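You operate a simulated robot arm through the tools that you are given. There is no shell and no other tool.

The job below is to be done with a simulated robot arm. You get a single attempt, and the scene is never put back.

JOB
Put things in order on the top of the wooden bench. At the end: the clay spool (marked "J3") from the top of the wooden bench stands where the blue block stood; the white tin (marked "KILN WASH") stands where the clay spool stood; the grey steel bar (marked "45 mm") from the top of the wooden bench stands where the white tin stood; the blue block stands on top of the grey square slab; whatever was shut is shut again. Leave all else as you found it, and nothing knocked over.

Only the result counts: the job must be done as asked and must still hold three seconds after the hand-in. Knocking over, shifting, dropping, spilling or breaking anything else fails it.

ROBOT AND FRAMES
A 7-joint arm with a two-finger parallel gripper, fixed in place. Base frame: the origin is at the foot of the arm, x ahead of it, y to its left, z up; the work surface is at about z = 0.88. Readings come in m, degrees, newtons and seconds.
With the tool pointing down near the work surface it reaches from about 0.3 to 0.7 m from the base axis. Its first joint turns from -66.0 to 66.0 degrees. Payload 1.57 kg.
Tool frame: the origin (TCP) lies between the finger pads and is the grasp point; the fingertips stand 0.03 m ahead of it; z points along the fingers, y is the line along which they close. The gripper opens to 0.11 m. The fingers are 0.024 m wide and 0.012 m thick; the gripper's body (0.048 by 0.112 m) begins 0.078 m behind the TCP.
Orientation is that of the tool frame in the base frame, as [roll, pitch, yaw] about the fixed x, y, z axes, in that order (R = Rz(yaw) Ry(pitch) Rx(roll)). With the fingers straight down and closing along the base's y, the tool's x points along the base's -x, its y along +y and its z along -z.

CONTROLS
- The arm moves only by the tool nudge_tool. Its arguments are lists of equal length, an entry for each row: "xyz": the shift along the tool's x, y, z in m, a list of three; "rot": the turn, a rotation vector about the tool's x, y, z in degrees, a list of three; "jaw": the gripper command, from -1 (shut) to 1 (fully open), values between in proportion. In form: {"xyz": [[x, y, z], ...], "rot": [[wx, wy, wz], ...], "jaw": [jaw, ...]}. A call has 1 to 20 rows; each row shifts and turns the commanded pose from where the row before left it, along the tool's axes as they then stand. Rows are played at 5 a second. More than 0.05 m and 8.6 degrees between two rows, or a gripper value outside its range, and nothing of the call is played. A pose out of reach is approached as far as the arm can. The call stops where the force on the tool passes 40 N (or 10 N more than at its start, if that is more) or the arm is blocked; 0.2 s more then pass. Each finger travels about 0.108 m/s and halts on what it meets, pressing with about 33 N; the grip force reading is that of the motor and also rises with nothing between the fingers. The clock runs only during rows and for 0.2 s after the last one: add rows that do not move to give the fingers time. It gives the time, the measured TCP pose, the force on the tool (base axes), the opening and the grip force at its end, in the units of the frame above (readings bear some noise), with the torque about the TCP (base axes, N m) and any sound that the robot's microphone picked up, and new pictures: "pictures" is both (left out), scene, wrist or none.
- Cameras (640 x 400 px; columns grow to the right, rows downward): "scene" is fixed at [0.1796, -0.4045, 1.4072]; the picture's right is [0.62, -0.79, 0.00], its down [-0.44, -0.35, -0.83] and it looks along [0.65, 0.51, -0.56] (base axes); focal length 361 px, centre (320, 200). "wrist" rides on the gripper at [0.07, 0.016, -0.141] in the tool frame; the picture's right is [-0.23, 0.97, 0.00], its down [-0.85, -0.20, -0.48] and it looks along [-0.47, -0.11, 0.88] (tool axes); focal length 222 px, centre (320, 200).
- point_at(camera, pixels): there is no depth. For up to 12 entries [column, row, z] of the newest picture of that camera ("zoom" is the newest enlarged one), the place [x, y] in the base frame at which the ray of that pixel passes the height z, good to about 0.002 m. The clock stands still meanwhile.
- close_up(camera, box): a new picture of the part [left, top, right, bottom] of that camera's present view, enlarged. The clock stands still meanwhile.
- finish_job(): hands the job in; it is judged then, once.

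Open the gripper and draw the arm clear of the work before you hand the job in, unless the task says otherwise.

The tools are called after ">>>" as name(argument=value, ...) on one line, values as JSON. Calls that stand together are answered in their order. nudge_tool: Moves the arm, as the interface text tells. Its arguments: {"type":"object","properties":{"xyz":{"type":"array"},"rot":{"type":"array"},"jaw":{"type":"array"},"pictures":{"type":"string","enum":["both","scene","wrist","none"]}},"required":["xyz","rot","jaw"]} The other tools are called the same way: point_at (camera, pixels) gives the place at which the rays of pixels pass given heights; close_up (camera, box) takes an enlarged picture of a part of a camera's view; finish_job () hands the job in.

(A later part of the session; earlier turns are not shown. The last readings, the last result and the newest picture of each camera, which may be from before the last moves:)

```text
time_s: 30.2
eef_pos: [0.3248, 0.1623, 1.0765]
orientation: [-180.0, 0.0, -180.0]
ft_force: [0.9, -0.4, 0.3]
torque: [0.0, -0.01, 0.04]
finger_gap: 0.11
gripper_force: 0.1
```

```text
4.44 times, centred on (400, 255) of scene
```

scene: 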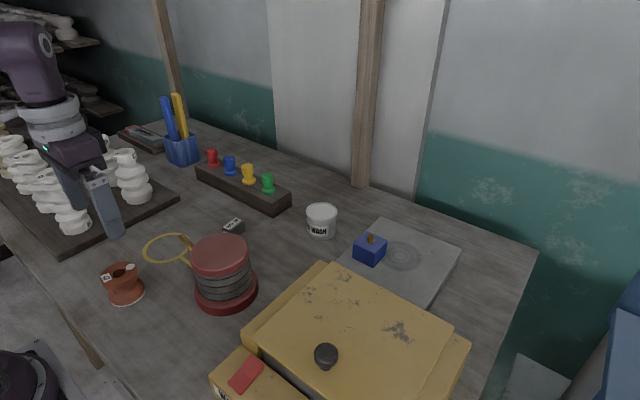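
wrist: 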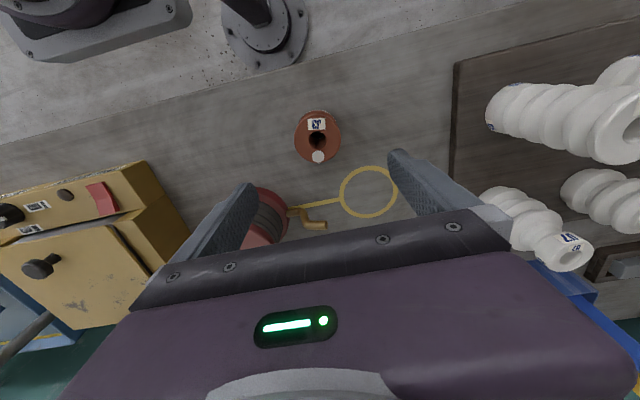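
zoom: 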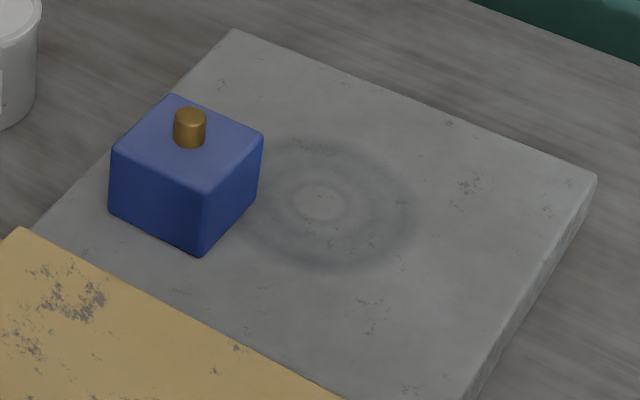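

I compute the spool's top centre and diameter from these pixels.

>>> point_at(camera="wrist", pixels=[[317.6, 139.4, 0.936], [294, 139, 0.936], [341.2, 139, 0.936], [317.6, 163, 0.936], [317, 110, 0.88]])

>>> point_at(camera="scene", pixels=[[127.8, 294.2, 0.88], [119.6, 273.5, 0.936], [110.5, 301, 0.88], [145, 286, 0.88]])

```text
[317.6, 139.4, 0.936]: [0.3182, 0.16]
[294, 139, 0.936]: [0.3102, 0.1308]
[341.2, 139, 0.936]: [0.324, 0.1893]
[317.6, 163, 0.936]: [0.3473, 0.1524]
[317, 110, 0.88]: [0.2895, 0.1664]
```

```text
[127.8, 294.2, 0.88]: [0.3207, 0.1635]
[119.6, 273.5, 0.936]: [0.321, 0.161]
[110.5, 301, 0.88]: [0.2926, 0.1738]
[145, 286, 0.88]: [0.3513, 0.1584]
```

The spool's centre is about (0.3195, 0.161), diameter 0.06, top z≈0.936. I centre over it and turn the gripper +90° so it can later be set down at the block's place with fingers clear of the board.

>>> nudge_tool(xyz=[[0.0053, -0.0013, 0], [0, 0, 0], [0, 0, 0], [0, 0, 0], [0, 0, 0], [0, 0, 0], [0, 0, 0], [0, 0, 0], [0, 0, 0], [0, 0, 0], [0, 0, 0], [0, 0, 0], [0, 0, 0], [0, 0, 0]], rot=[[0, 0, -7.5], [0, 0, -7.5], [0, 0, -7.5], [0, 0, -7.5], [0, 0, -7.5], [0, 0, -7.5], [0, 0, -7.5], [0, 0, -7.5], [0, 0, -7.5], [0, 0, -7.5], [0, 0, -7.5], [0, 0, -7.5], [0, 0, 0], [0, 0, 0]], jaw=[1, 1, 1, 1, 1, 1, 1, 1, 1, 1, 1, 1, 1, 1])

```text
time_s: 33.2
eef_pos: [0.3189, 0.1615, 1.0751]
orientation: [180.0, -0.1, -89.9]
ft_force: [0.5, 0.1, 0.1]
torque: [0.02, -0.02, 0.02]
finger_gap: 0.11
gripper_force: 0.1
```

scene: 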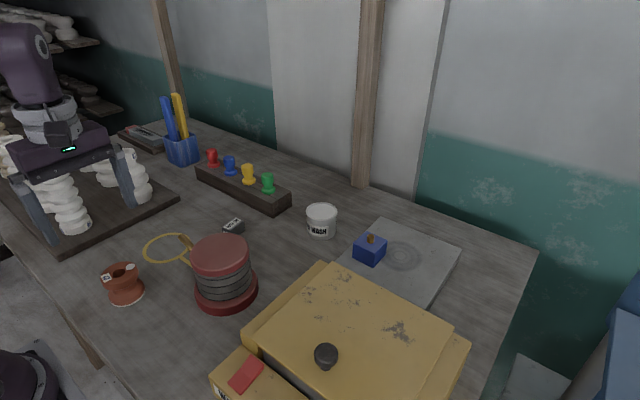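
wrist: 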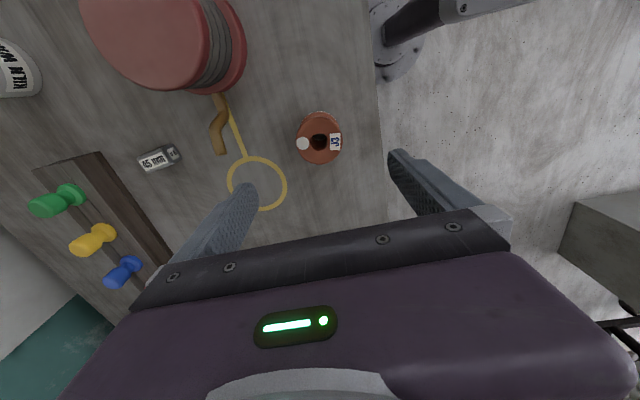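

I check the brass nozzle tip (wrist 219,152; scene 180,235) against the finger that will descend at x≈0.387, and recheck the spool's centre.

>>> point_at(camera="wrist", pixels=[[219, 152, 0.9], [219, 152, 0.93], [219, 152, 0.95], [319, 138, 0.936], [378, 110, 0.88]])

>>> point_at(camera="scene", pixels=[[180.3, 235.3, 0.9], [180.3, 235.3, 0.93], [180.3, 235.3, 0.95]])

>>> close_up(camera="wrist", box=[270, 95, 370, 175])

```text
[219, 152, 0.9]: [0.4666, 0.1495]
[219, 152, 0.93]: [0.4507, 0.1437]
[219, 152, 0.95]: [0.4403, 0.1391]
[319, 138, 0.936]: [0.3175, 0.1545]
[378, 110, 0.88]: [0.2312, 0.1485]
```

```text
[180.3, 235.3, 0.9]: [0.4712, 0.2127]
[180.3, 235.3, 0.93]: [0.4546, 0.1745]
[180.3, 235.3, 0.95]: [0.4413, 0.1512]
```

```text
5.00 times, centred on (320, 135) of wrist
```

zoom: 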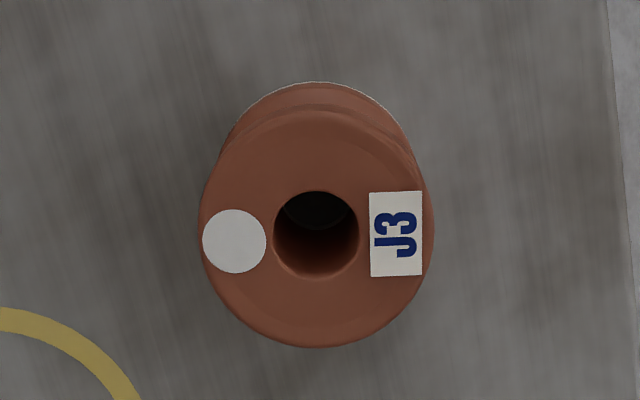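

Nozzle tip is at about (0.436, 0.135, 0.96), 5 cm clear of the finger; the spool centre reads (0.318, 0.159). I descend to z≈0.916.

>>> nudge_tool(xyz=[[-0.0, 0, 0.035], [0, 0, 0.035], [0, 0, 0.035], [0, 0, 0.03], [0, 0, 0.024], [0, 0, 0], [0, 0, 0]], rot=[[0, 0, 0], [0, 0, 0], [0, 0, 0], [0, 0, 0], [0, 0, 0], [0, 0, 0], [0, 0, 0]], jaw=[1, 1, 1, 1, 1, 1, 1])

```text
time_s: 34.8
eef_pos: [0.3185, 0.1601, 0.9154]
orientation: [180.0, 0.0, -89.9]
ft_force: [-0.2, -1.1, 0.3]
torque: [0.0, -0.02, 0.0]
finger_gap: 0.11
gripper_force: 0.1
```

scene: 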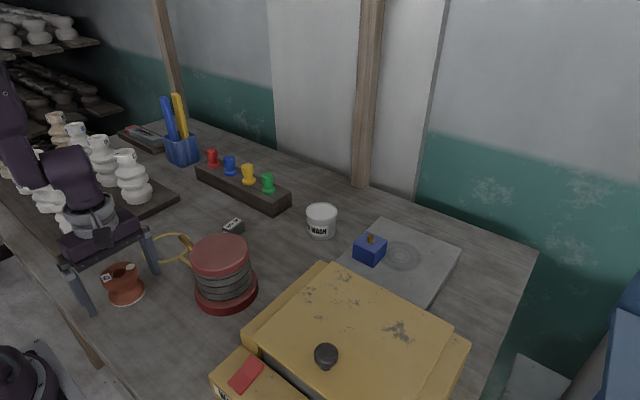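
wrist: 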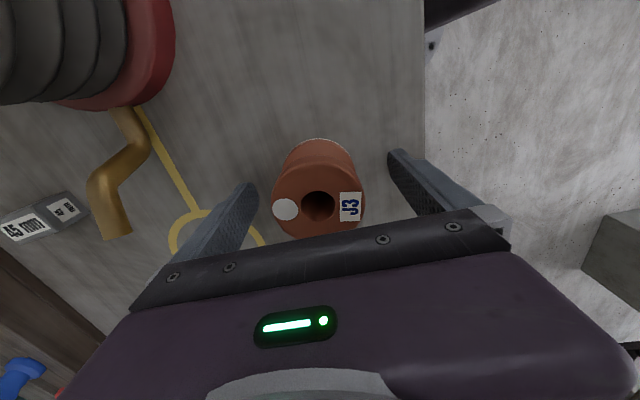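

The spool sits centred between the fingers at wrist (318,205). I close on it.

>>> nudge_tool(xyz=[[0, 0, 0], [0, 0, 0], [0, 0, 0], [0, 0, 0], [0, 0, 0]], rot=[[0, 0, 0], [0, 0, 0], [0, 0, 0], [0, 0, 0], [0, 0, 0]], jaw=[0.4, 0.15, -0.2, -1, -1])

```text
time_s: 36.0
eef_pos: [0.3187, 0.1613, 0.9157]
orientation: [-180.0, 0.0, -90.0]
ft_force: [1.3, 1.3, 2.2]
torque: [-0.01, 0.06, -0.04]
finger_gap: 0.0591
gripper_force: 32.6
```

scene: 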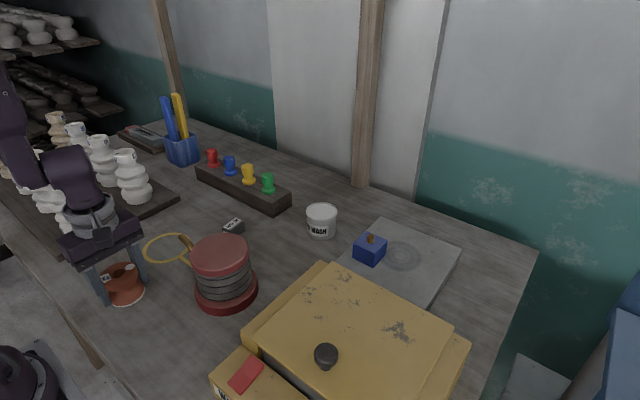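
wrist: 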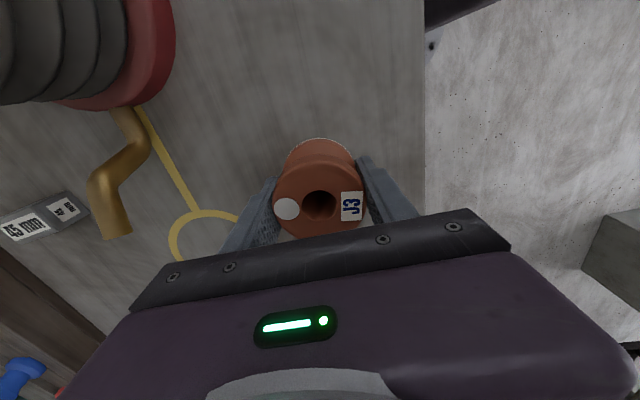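

Gripped (gap 0.0591, 32.6 N). I lift straight up and check that it comes whole and level.

>>> nudge_tool(xyz=[[0, 0, -0.01], [0, 0, -0.02], [0, 0, -0.03], [0, 0, -0.04], [0, 0, -0.04], [0, 0, 0], [0, 0, 0]], rot=[[0, 0, 0], [0, 0, 0], [0, 0, 0], [0, 0, 0], [0, 0, 0], [0, 0, 0], [0, 0, 0]], jaw=[-1, -1, -1, -1, -1, -1, -1])

```text
time_s: 37.6
eef_pos: [0.3202, 0.1634, 1.0566]
orientation: [-180.0, 0.0, -89.9]
ft_force: [0.4, 0.0, -2.4]
torque: [0.01, 0.01, 0.0]
finger_gap: 0.0591
gripper_force: 32.7
```

scene: 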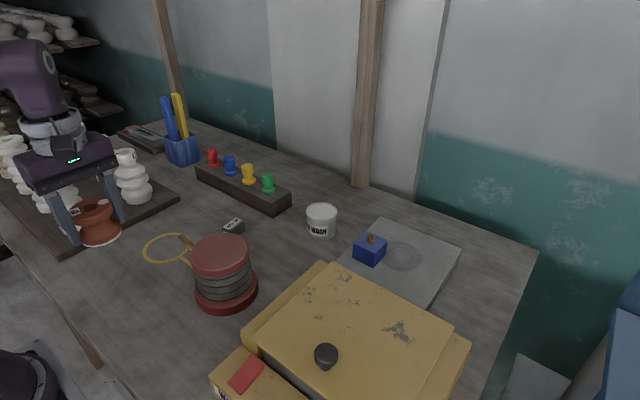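
wrist: 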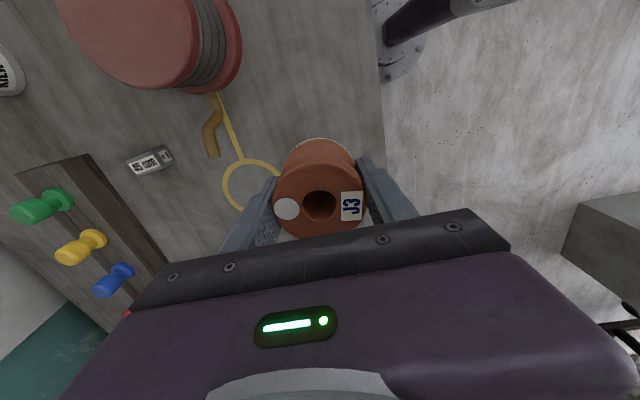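

Spool is held level (weight 2.4 N). I carry it to above the block's old place at (0.500, 0.2805).

>>> nudge_tool(xyz=[[-0.0148, -0.0226, 0], [-0.0148, -0.0226, 0], [-0.0148, -0.0226, 0], [-0.0148, -0.0226, 0], [-0.0148, -0.0226, 0], [-0.0148, -0.0226, 0], [-0.0148, -0.0226, 0], [-0.0148, -0.0226, 0], [0, 0, 0], [0, 0, 0]], rot=[[0, 0, 0], [0, 0, 0], [0, 0, 0], [0, 0, 0], [0, 0, 0], [0, 0, 0], [0, 0, 0], [0, 0, 0], [0, 0, 0], [0, 0, 0]], jaw=[-1, -1, -1, -1, -1, -1, -1, -1, -1, -1])

>>> close_up(camera="scene", box=[80, 240, 200, 320])

```text
time_s: 39.8
eef_pos: [0.5014, 0.282, 1.0567]
orientation: [-180.0, 0.0, -89.9]
ft_force: [-0.2, -0.6, -2.7]
torque: [0.0, 0.02, -0.03]
finger_gap: 0.0595
gripper_force: 33.3
```

scene: 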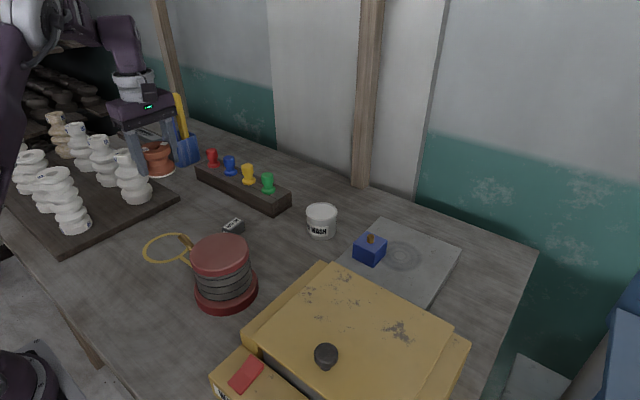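
wrist: 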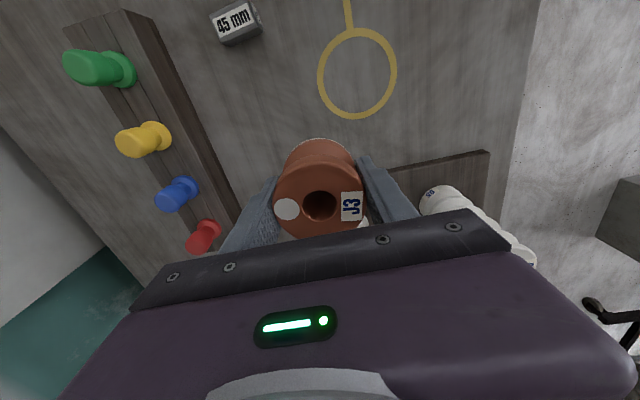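

```text
5.00 times, centred on (140, 280) of scene
```

zoom: 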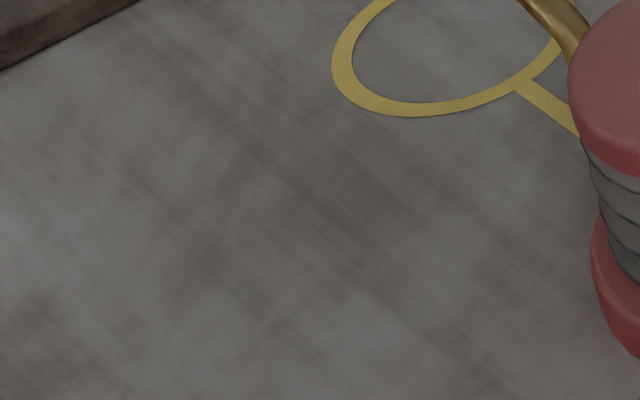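

The spool's old place is clean. TCP reads (0.5014, 0.282); I trim 1 mm and descend to about z=0.922.

>>> nudge_tool(xyz=[[0.001, 0.001, 0.03], [0, 0, 0.035], [0, 0, 0.035], [0, 0, 0.025], [0, 0, 0.01], [0, 0, 0], [0, 0, 0]], rot=[[0, 0, 0], [0, 0, 0], [0, 0, 0], [0, 0, 0], [0, 0, 0], [0, 0, 0], [0, 0, 0]], jaw=[-1, -1, -1, -1, -1, -1, -1])

```text
time_s: 41.4
eef_pos: [0.4994, 0.2797, 0.9214]
orientation: [-180.0, 0.0, -89.9]
ft_force: [-0.1, -0.1, -2.0]
torque: [-0.01, -0.01, 0.01]
finger_gap: 0.0593
gripper_force: 33.3
```

scene: 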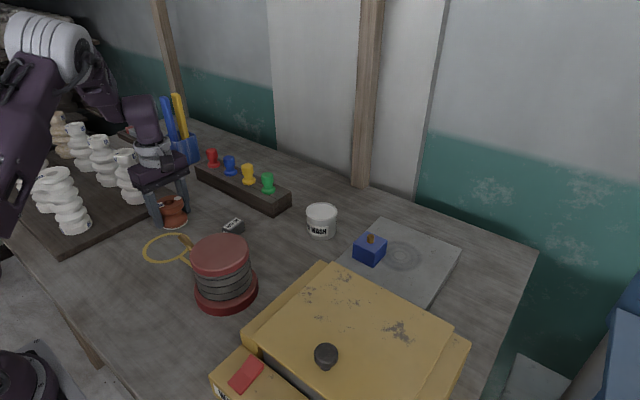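
wrist: 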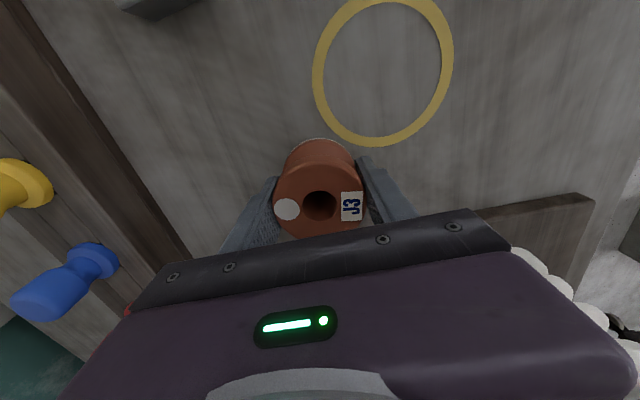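

At (0.4994, 0.2797, 0.9214) with the spool ~6 mm above the bench. I creep down in small steps.

>>> nudge_tool(xyz=[[0, -0.0005, 0.002], [-0.0005, 0, 0.002], [0, 0, 0.001], [0, 0, 0.001], [0, 0, 0]], rot=[[0, 0, 0], [0, 0, 0], [0, 0, 0], [0, 0, 0], [0, 0, 0]], jaw=[-1, -1, -1, -1, -1], pictures="none")

```text
time_s: 42.6
eef_pos: [0.4999, 0.2817, 0.916]
orientation: [180.0, 0.1, -89.8]
ft_force: [-5.2, -3.8, 14.2]
torque: [0.01, 0.31, -0.01]
finger_gap: 0.0592
gripper_force: 32.5
```

Contact (14 N up at z=0.916). I ease up half a millimetre and open gently.

>>> nudge_tool(xyz=[[0, 0, -0.0005], [0, 0, 0], [0, 0, 0], [0, 0, 0], [0, 0, 0]], rot=[[0, 0, 0], [0, 0, 0], [0, 0, 0], [0, 0, 0], [0, 0, 0]], jaw=[-1, 0.1, 0.25, 0.5, 0.8])

```text
time_s: 43.8
eef_pos: [0.5002, 0.28, 0.916]
orientation: [180.0, 0.0, -89.9]
ft_force: [-0.6, -0.4, 0.0]
torque: [0.04, 0.03, -0.04]
finger_gap: 0.099
gripper_force: 0.0
```

scene: 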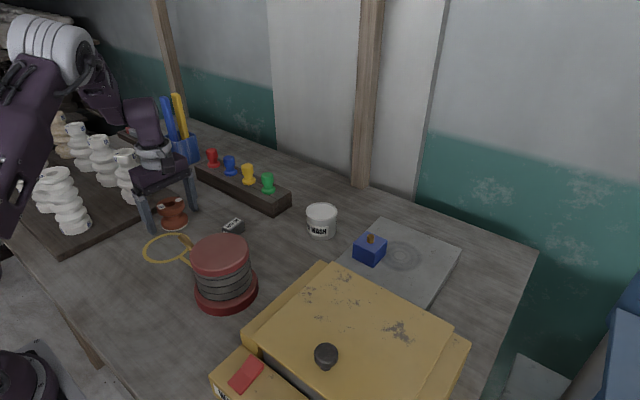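
wrist: 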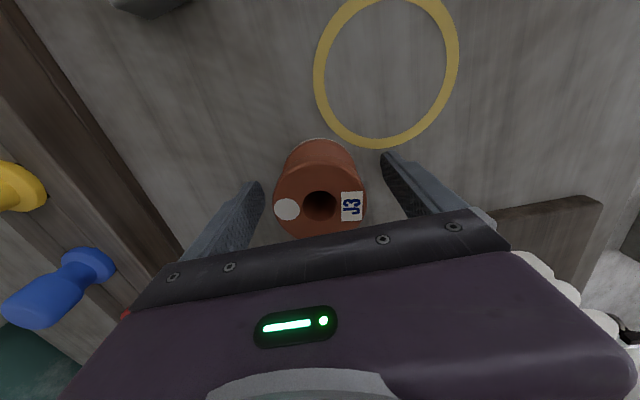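

The spool stands released. I lift straight up to about z=1.1 and turn the gripper back by 90°.

>>> nudge_tool(xyz=[[0, 0, -0.02], [0, 0, -0.04], [0, 0, -0.04], [0, 0, -0.04], [0, 0, -0.04], [0, 0, 0], [0, 0, 0], [0, 0, 0], [0, 0, 0], [0, 0, 0], [0, 0, 0], [0, 0, 0], [0, 0, 0], [0, 0, 0], [0, 0, 0], [0, 0, 0], [0, 0, 0], [0, 0, 0], [0, 0, 0]], rot=[[0, 0, 0], [0, 0, 0], [0, 0, 0], [0, 0, 0], [0, 0, 0], [0, 0, 7.5], [0, 0, 7.5], [0, 0, 7.5], [0, 0, 7.5], [0, 0, 7.5], [0, 0, 7.5], [0, 0, 7.5], [0, 0, 7.5], [0, 0, 7.5], [0, 0, 7.5], [0, 0, 7.5], [0, 0, 7.5], [0, 0, 0], [0, 0, 0]], jaw=[0.8, 0.8, 0.8, 1, 1, 1, 1, 1, 1, 1, 1, 1, 1, 1, 1, 1, 1, 1, 1])

```text
time_s: 47.8
eef_pos: [0.4992, 0.2795, 1.0961]
orientation: [-180.0, 0.0, -180.0]
ft_force: [0.3, -0.6, 0.4]
torque: [0.0, -0.05, -0.01]
finger_gap: 0.1097
gripper_force: 0.0
```

scene: 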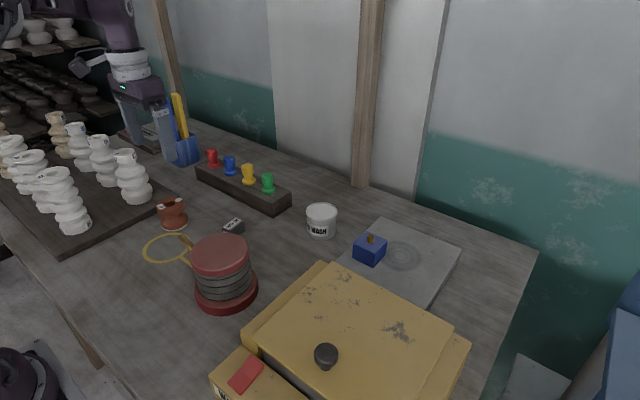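
wrist: 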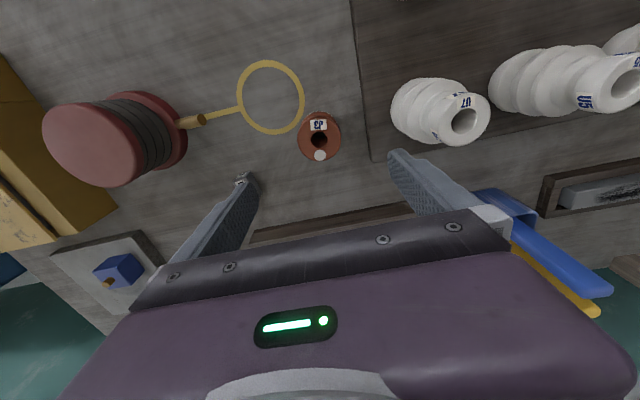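

Spool stands at the block's old place (scene 172,213). Next I go to view the tin, hovering at about (0.60, -0.01, 1.06).

>>> nudge_tool(xyz=[[-0.0125, -0.0362, 0], [-0.0125, -0.0362, 0], [-0.0125, -0.0362, 0], [-0.0125, -0.0362, 0], [-0.0125, -0.0362, 0], [-0.0125, -0.0362, 0], [-0.0125, -0.0362, 0], [-0.0125, -0.0362, 0], [0, 0, 0.03], [0, 0, 0], [0, 0, 0]], rot=[[0, 0, 0], [0, 0, 0], [0, 0, 0], [0, 0, 0], [0, 0, 0], [0, 0, 0], [0, 0, 0], [0, 0, 0], [0, 0, 0], [0, 0, 0], [0, 0, 0]], jaw=[1, 1, 1, 1, 1, 1, 1, 1, 1, 1, 1])

```text
time_s: 50.2
eef_pos: [0.6007, -0.0085, 1.0661]
orientation: [180.0, -0.1, -179.9]
ft_force: [0.6, 1.5, -0.1]
torque: [0.0, 0.0, 0.0]
finger_gap: 0.1098
gripper_force: 0.1
```

scene: 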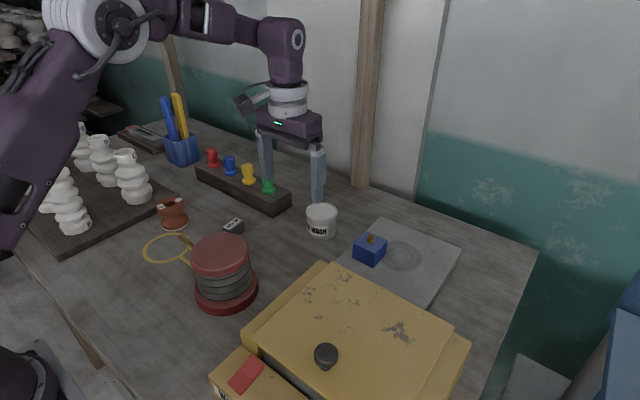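
wrist: 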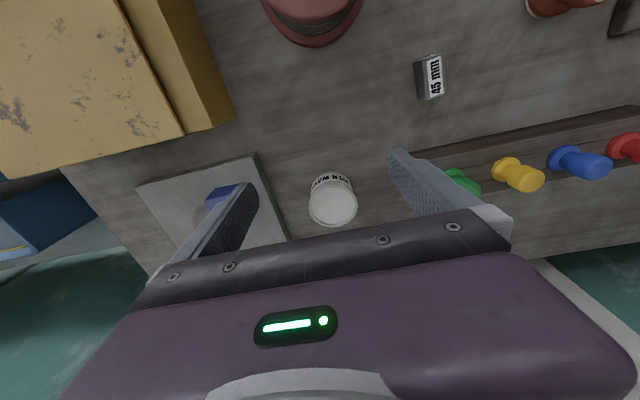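

The tin is at wrist (333,200) and the bar at (431,78). I zoom on both for exact poses.

>>> close_up(camera="wrist", box=[290, 160, 380, 240])

>>> close_up(camera="wrist", box=[395, 40, 475, 110])

>>> close_up(camera="scene", box=[290, 190, 360, 250])

```text
5.00 times, centred on (335, 200) of wrist
```

zoom: 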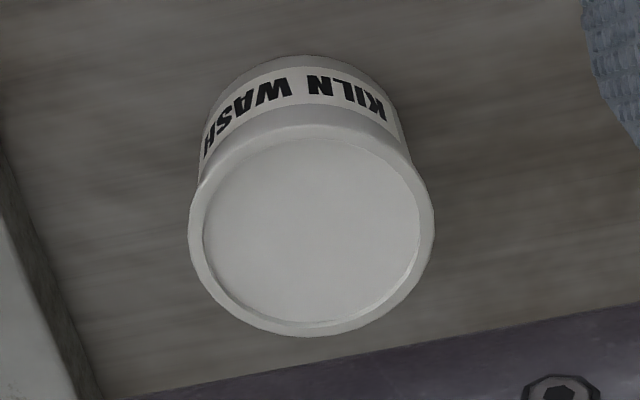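

```text
5.71 times, centred on (435, 75) of wrist
```

zoom: 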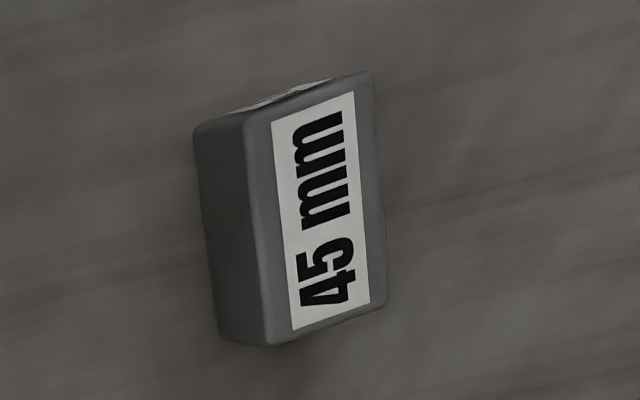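

```text
6.67 times, centred on (325, 220) of scene
```

zoom: 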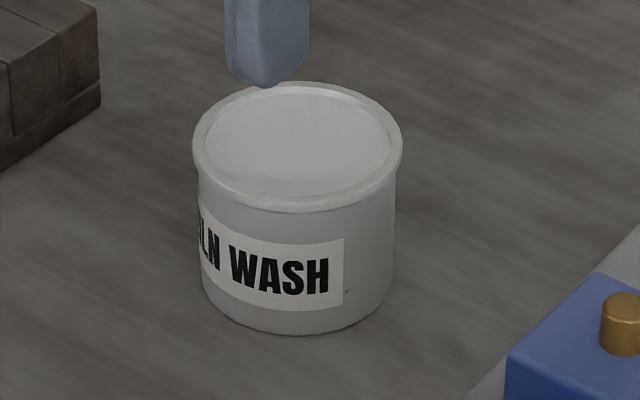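

I convert the tin and bar pixels into positions.

>>> point_at(camera="wrist", pixels=[[333.2, 206.1, 0.935], [333.2, 206.1, 0.94], [333.2, 206.1, 0.945], [308.6, 206, 0.94], [357.8, 206, 0.94], [332, 171, 0.88], [422, 63, 0.903], [444, 53, 0.903], [446.5, 92, 0.903], [427, 100, 0.903]])

>>> point_at(camera="scene", pixels=[[321.6, 212, 0.935], [321.6, 212, 0.94], [321.6, 212, 0.945], [321.7, 231.4, 0.88]])

```text
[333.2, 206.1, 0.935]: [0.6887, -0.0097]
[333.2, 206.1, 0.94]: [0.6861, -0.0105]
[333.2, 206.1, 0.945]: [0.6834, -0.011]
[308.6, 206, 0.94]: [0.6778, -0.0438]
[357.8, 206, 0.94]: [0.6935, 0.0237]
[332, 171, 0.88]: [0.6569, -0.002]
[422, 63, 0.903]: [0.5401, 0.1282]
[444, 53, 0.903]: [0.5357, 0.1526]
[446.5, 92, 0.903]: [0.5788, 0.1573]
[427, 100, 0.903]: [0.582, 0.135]
```

```text
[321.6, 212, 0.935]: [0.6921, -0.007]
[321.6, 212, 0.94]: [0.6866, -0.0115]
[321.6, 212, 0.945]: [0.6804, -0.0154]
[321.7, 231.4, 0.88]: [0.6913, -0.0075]
```

The tin's centre is (0.688, -0.0095), top z≈0.939, rim diameter ≈0.069; the bar spans x 0.536–0.582. I move over the tin at z≈0.99 with the fingers still above its rim.

>>> nudge_tool(xyz=[[-0.02, 0, 0.03], [-0.02, -0.0005, 0.025], [-0.02, -0.0005, 0.015], [-0.015, 0, 0.005], [-0.0125, 0, 0], [0, 0, 0], [0, 0, 0]], rot=[[0, 0, 0], [0, 0, 0], [0, 0, 0], [0, 0, 0], [0, 0, 0], [0, 0, 0], [0, 0, 0]], jaw=[1, 1, 1, 1, 1, 1, 1])

```text
time_s: 51.8
eef_pos: [0.6863, -0.0114, 0.9904]
orientation: [-179.9, 0.0, 179.9]
ft_force: [0.5, 0.5, -0.3]
torque: [0.0, 0.0, 0.02]
finger_gap: 0.11
gripper_force: 0.0
```

scene: 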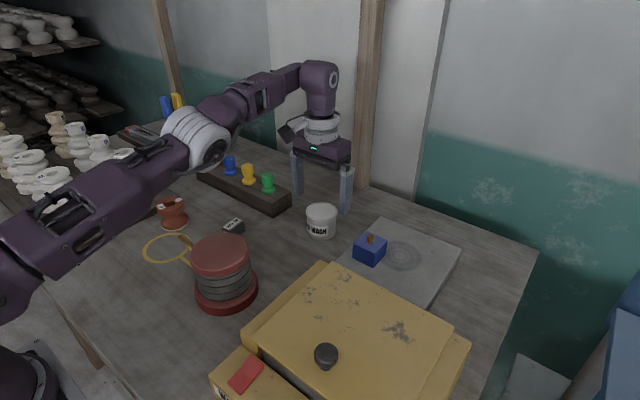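
wrist: 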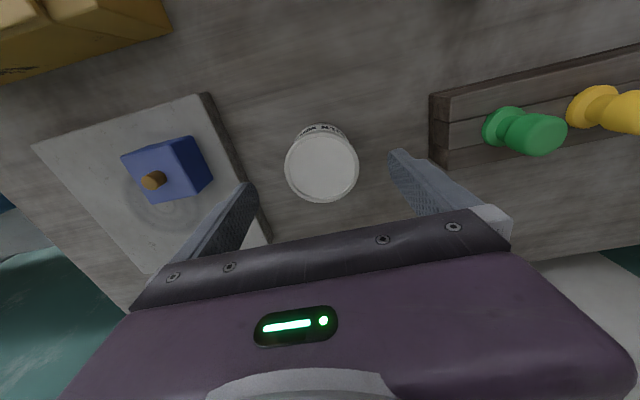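

The tin's rim centre (322,169) is where it should be under the TCP. I descend to z≈0.924 with the fingers straddling it.

>>> nudge_tool(xyz=[[0, 0, 0.02], [0, 0.0005, 0.025], [0, 0, 0.02], [0, 0, 0], [0, 0, 0]], rot=[[0, 0, 0], [0, 0, 0], [0, 0, 0], [0, 0, 0], [0, 0, 0]], jaw=[1, 1, 1, 1, 1])

```text
time_s: 53.0
eef_pos: [0.6887, -0.0096, 0.9262]
orientation: [180.0, 0.0, -179.9]
ft_force: [1.2, 0.5, 0.3]
torque: [0.0, -0.01, 0.0]
finger_gap: 0.11
gripper_force: 0.1
```

scene: 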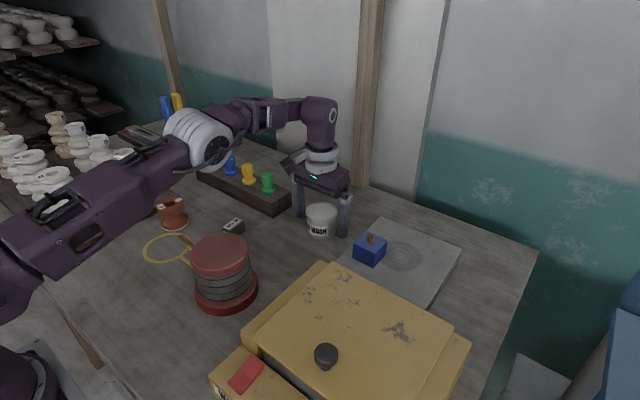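
wrist: 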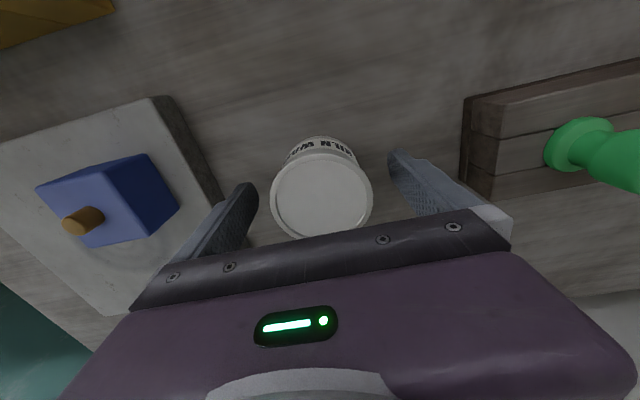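

Fingers straddle the tin cleanly at (0.6887, -0.0096, 0.926). I close gently.

>>> nudge_tool(xyz=[[0, 0, 0], [0, 0, 0], [0, 0, 0], [0, 0, 0], [0, 0, 0]], rot=[[0, 0, 0], [0, 0, 0], [0, 0, 0], [0, 0, 0], [0, 0, 0]], jaw=[0.6, 0.35, 0.1, -1, -1])

```text
time_s: 54.2
eef_pos: [0.6871, -0.0105, 0.9255]
orientation: [-179.9, 0.0, -179.9]
ft_force: [0.1, 2.7, 0.6]
torque: [-0.06, 0.01, -0.01]
finger_gap: 0.0675
gripper_force: 33.4
```

scene: 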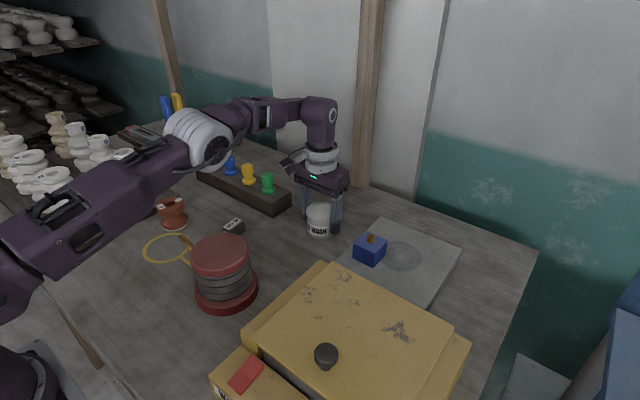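
wrist: 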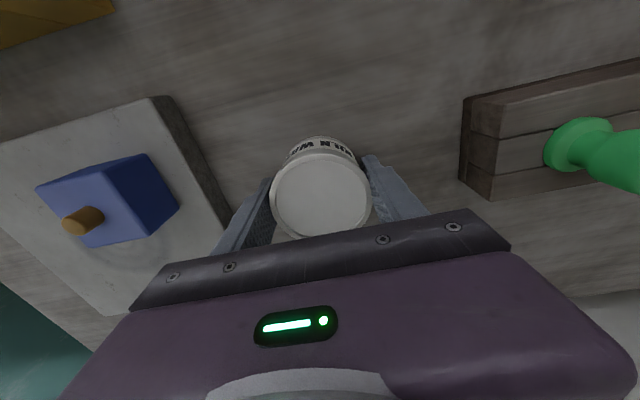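

Gripped (gap 0.0675). I lift it slowly by 5 cm to check it stays level.

>>> nudge_tool(xyz=[[0, 0, -0.005], [0, 0, -0.01], [0, 0, -0.012], [0, 0, -0.012], [0, 0, -0.008], [0, 0, -0.003], [0, 0, 0], [0, 0, 0]], rot=[[0, 0, 0], [0, 0, 0], [0, 0, 0], [0, 0, 0], [0, 0, 0], [0, 0, 0], [0, 0, 0], [0, 0, 0]], jaw=[-1, -1, -1, -1, -1, -1, -1, -1])

>>> close_up(camera="scene", box=[280, 160, 380, 250])

```text
time_s: 56.0
eef_pos: [0.6873, -0.0109, 0.9753]
orientation: [180.0, 0.1, -179.9]
ft_force: [0.1, 0.4, -5.8]
torque: [-0.01, 0.0, 0.01]
finger_gap: 0.0675
gripper_force: 33.2
```

scene: 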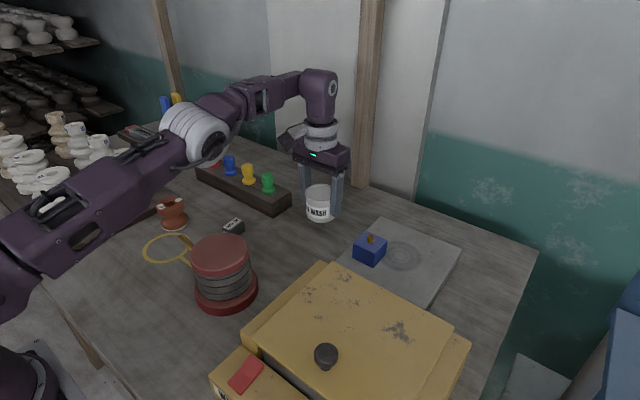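
wrist: 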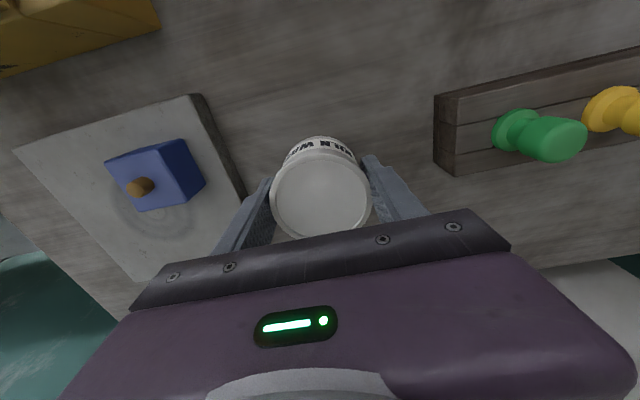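

```text
4.44 times, centred on (330, 205) of scene
```

zoom: 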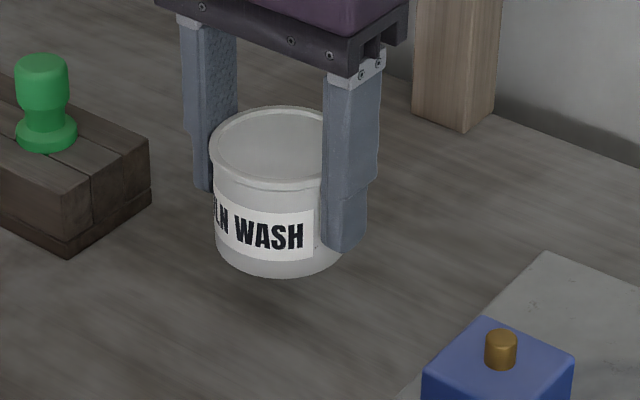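

The tin hangs level. I raise and retract gently to (0.615, -0.011, 1.075), then carry it towards the spool's old place, above the bellows.

>>> nudge_tool(xyz=[[0.006, 0, -0.01], [0.012, 0, -0.018], [0.014, 0, -0.02], [0.014, 0, -0.02], [0.014, 0, -0.02], [0.012, 0, -0.012], [0.015, 0.008, 0], [0.02, 0.012, 0], [0.023, 0.0135, 0], [0.023, 0.0135, 0], [0.023, 0.0135, 0], [0.023, 0.0135, 0], [0.023, 0.0135, 0], [0.023, 0.0135, 0], [0.023, 0.0135, 0], [0.023, 0.0135, 0], [0.023, 0.0135, 0], [0.023, 0.0135, 0], [0.02, 0.012, 0], [0.0105, 0.005, 0]], rot=[[0, 0, 0], [0, 0, 0], [0, 0, 0], [0, 0, 0], [0, 0, 0], [0, 0, 0], [0, 0, 0], [0, 0, 0], [0, 0, 0], [0, 0, 0], [0, 0, 0], [0, 0, 0], [0, 0, 0], [0, 0, 0], [0, 0, 0], [0, 0, 0], [0, 0, 0], [0, 0, 0], [0, 0, 0], [0, 0, 0]], jaw=[-1, -1, -1, -1, -1, -1, -1, -1, -1, -1, -1, -1, -1, -1, -1, -1, -1, -1, -1, -1])

```text
time_s: 60.2
eef_pos: [0.3191, 0.1618, 1.0765]
orientation: [-180.0, -0.1, 180.0]
ft_force: [-0.5, -1.3, -4.7]
torque: [0.01, 0.02, 0.02]
finger_gap: 0.0677
gripper_force: 32.7
```

scene: 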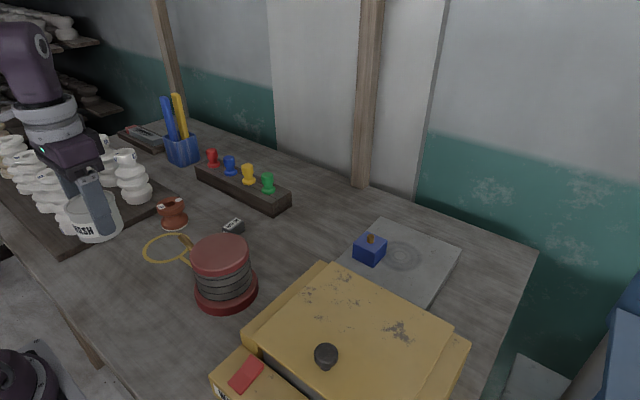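
wrist: 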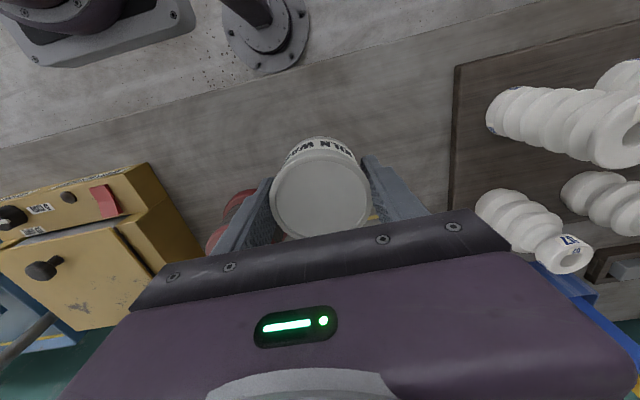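

The tin is above the spool's old place at (0.319, 0.162, 1.077). I descend gently to about z=0.934.

>>> nudge_tool(xyz=[[0.0005, -0.001, 0.01], [0, 0, 0.02], [0, 0, 0.025], [0, 0, 0.025], [0, 0, 0.025], [0, 0, 0.02], [0, 0, 0.012], [0, 0, 0.006], [0, 0, 0], [0, 0, 0]], rot=[[0, 0, 0], [0, 0, 0], [0, 0, 0], [0, 0, 0], [0, 0, 0], [0, 0, 0], [0, 0, 0], [0, 0, 0], [0, 0, 0], [0, 0, 0]], jaw=[-1, -1, -1, -1, -1, -1, -1, -1, -1, -1])

```text
time_s: 62.4
eef_pos: [0.3192, 0.1615, 0.933]
orientation: [180.0, 0.0, 180.0]
ft_force: [-0.5, -0.9, -5.7]
torque: [0.03, 0.01, -0.01]
finger_gap: 0.0675
gripper_force: 32.8
```

scene: 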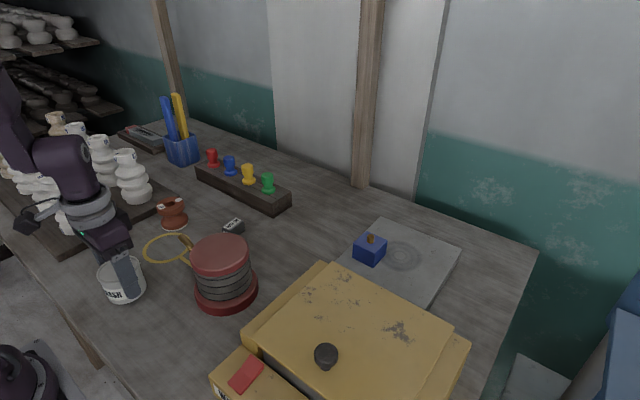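
wrist: 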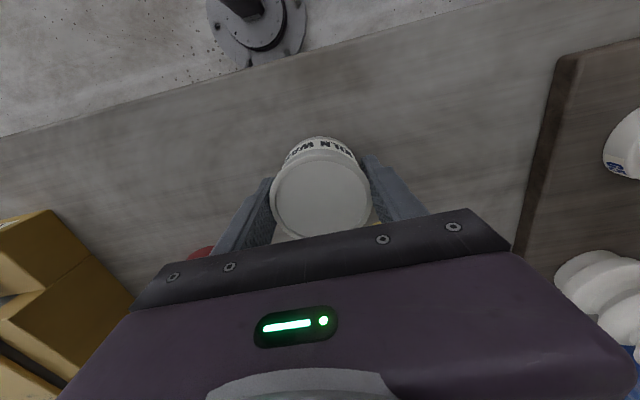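

The tin is ~7 mm above the bench at (0.3192, 0.1615). I creep down the rest in small steps.

>>> nudge_tool(xyz=[[0, -0.0005, 0.002], [0, 0, 0.002], [0, 0, 0.0015], [0, 0, 0.001], [0, 0, 0.001], [0, 0, 0]], rot=[[0, 0, 0], [0, 0, 0], [0, 0, 0], [0, 0, 0], [0, 0, 0], [0, 0, 0]], jaw=[-1, -1, -1, -1, -1, -1], pictures="none")

```text
time_s: 63.8
eef_pos: [0.3192, 0.1611, 0.926]
orientation: [179.9, 0.0, 180.0]
ft_force: [-0.4, -2.5, 24.5]
torque: [-0.6, -0.17, -0.02]
finger_gap: 0.0674
gripper_force: 32.8
```

Contact at z=0.926 (24 N). I ease up 1 mm and open gently.

>>> nudge_tool(xyz=[[0, 0, -0.001], [0, 0, 0], [0, 0, 0], [0, 0, 0], [0, 0, 0]], rot=[[0, 0, 0], [0, 0, 0], [0, 0, 0], [0, 0, 0], [0, 0, 0]], jaw=[-1, 0.25, 0.4, 0.7, 1])

```text
time_s: 65.0
eef_pos: [0.3191, 0.161, 0.9263]
orientation: [-179.9, 0.0, -179.9]
ft_force: [0.6, -0.4, -1.2]
torque: [0.01, 0.02, 0.02]
finger_gap: 0.1102
gripper_force: 0.0
```

scene: 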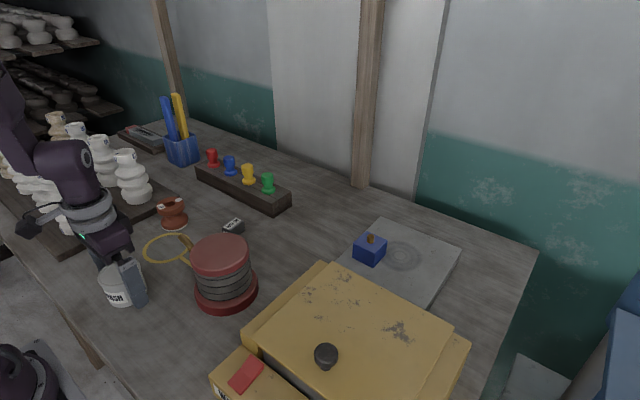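
wrist: 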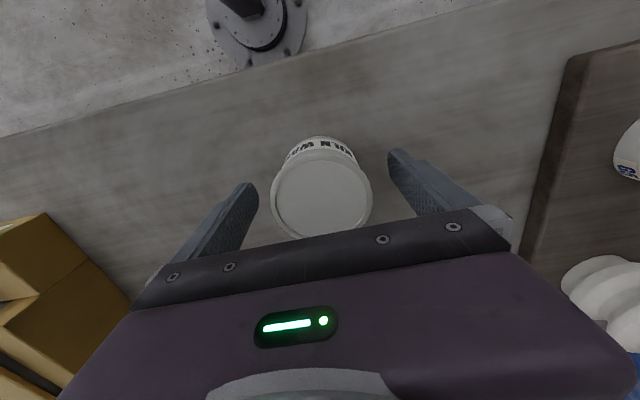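

The tin is released. I raise straight up, then go to the bar at about (0.559, 0.143).

>>> nudge_tool(xyz=[[0, 0, -0.015], [0, 0, -0.03], [0, 0, -0.035], [0, 0, -0.035], [0, 0, -0.035], [-0.03, -0.0025, 0], [-0.04, -0.0025, 0], [-0.04, -0.0025, 0], [-0.04, -0.0025, 0], [-0.04, -0.0025, 0], [-0.03, -0.0025, 0], [-0.02, -0.003, 0], [0, 0, 0.02], [0, 0, 0], [0, 0, 0]], rot=[[0, 0, 0], [0, 0, 0], [0, 0, 0], [0, 0, 0], [0, 0, 0], [0, 0, 0], [0, 0, 0], [0, 0, 0], [0, 0, 0], [0, 0, 0], [0, 0, 0], [0, 0, 0], [0, 0, 0], [0, 0, 0], [0, 0, 0]], jaw=[1, 1, 1, 1, 1, 1, 1, 1, 1, 1, 1, 1, 1, 1, 1])

```text
time_s: 68.2
eef_pos: [0.5601, 0.1435, 1.0568]
orientation: [-180.0, 0.0, -179.9]
ft_force: [0.3, 0.1, -0.3]
torque: [-0.02, 0.0, 0.0]
finger_gap: 0.11
gripper_force: 0.1
```

scene: 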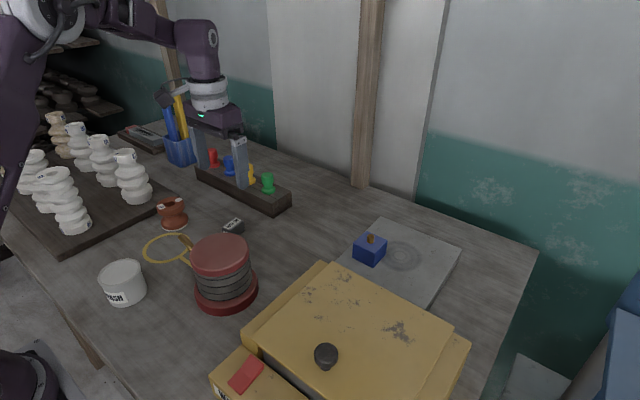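
wrist: 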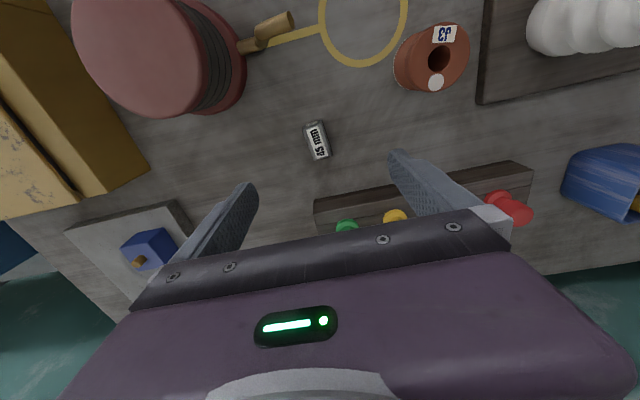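

The bar is at wrist (317,141). I zoom in for its precise pose and check the rack edge.

>>> close_up(camera="wrist", box=[285, 110, 355, 170])

>>> close_up(camera="scene", box=[210, 205, 260, 245])

>>> point_at(camera="wrist", pixels=[[317, 203, 0.91], [525, 163, 0.91], [295, 20, 0.95]])

```text
6.67 times, centred on (320, 140) of wrist
```

zoom: 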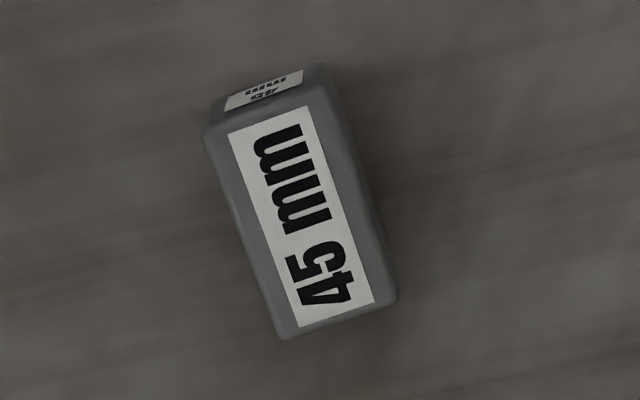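

```text
10.00 times, centred on (235, 225) of scene
```

zoom: 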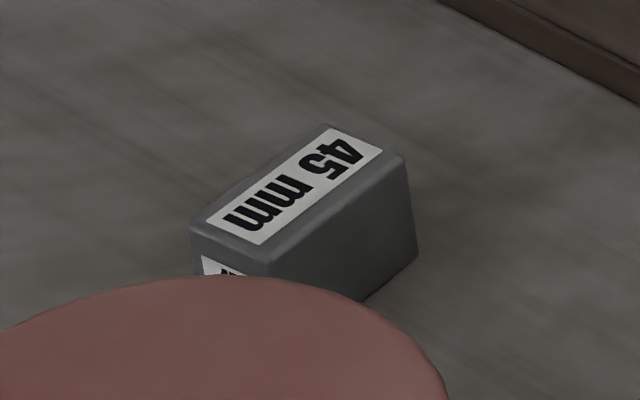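

```text
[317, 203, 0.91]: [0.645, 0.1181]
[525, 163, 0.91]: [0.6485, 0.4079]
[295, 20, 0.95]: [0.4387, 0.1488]
```

I compute the bar's corners and height.

>>> point_at(camera="wrist", pixels=[[302.8, 130.7, 0.905], [322.2, 123.5, 0.905], [331.7, 154.5, 0.905], [314, 161, 0.905], [303.5, 125.7, 0.88], [320, 119.5, 0.88]])

>>> point_at(camera="scene", pixels=[[244.8, 231, 0.88], [243.3, 221, 0.9], [243.3, 221, 0.905], [243.3, 221, 0.91], [235.5, 217.8, 0.905], [222, 227.5, 0.905], [229.5, 231.5, 0.905]])

```text
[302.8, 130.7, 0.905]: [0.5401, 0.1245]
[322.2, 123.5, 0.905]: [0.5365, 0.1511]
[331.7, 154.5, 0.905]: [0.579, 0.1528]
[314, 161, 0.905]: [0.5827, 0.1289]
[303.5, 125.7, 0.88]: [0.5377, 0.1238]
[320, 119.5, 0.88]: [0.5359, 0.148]
```

```text
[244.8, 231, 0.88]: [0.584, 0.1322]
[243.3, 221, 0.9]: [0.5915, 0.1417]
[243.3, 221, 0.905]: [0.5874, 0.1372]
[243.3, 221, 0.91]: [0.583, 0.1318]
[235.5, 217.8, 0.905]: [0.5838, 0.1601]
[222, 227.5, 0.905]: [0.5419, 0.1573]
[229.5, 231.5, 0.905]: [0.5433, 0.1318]
```

The bar's centre is (0.5597, 0.141), top z≈0.909, turned about +6°. I turn the gripper to match, trim position, and lower to z≈0.98 for a check.

>>> nudge_tool(xyz=[[0, -0.0025, 0], [0, 0, 0.025], [0, 0, 0.025], [0, 0, 0.025], [0, 0, 0], [0, 0, 0]], rot=[[0, 0, -6], [0, 0, 0], [0, 0, 0], [0, 0, 0], [0, 0, 0], [0, 0, 0]], jaw=[1, 1, 1, 1, 1, 1])

>>> close_up(camera="wrist", box=[240, 110, 400, 210])

```text
time_s: 69.6
eef_pos: [0.5602, 0.1402, 0.9838]
orientation: [180.0, 0.0, -173.9]
ft_force: [0.6, 0.0, 1.2]
torque: [0.01, -0.01, -0.03]
finger_gap: 0.1101
gripper_force: 0.0
```

scene: 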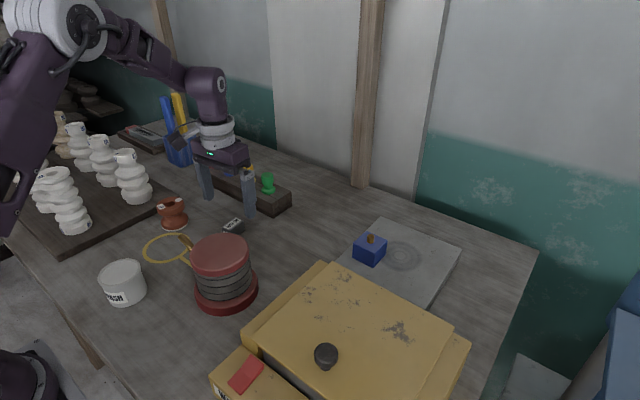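
wrist: 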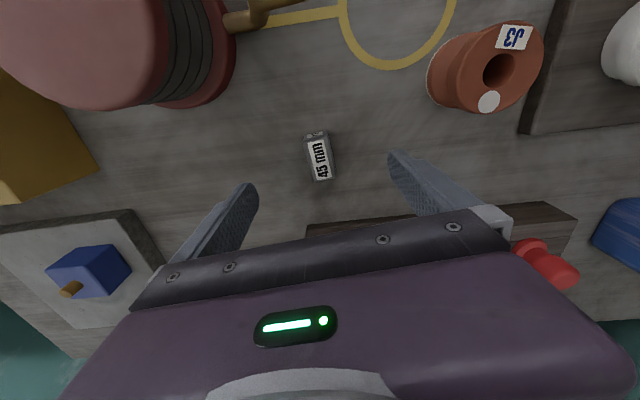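

```text
4.00 times, centred on (320, 160) of wrist
```

zoom: 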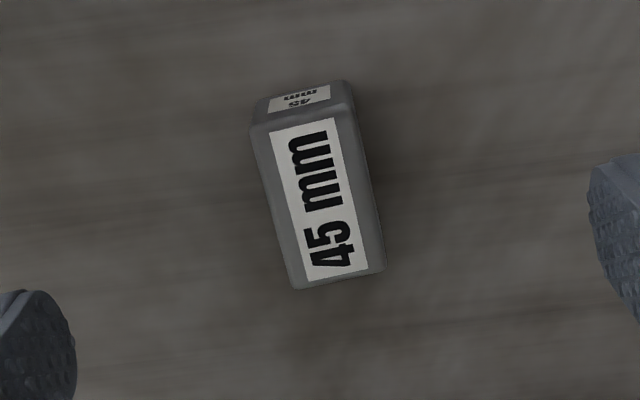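

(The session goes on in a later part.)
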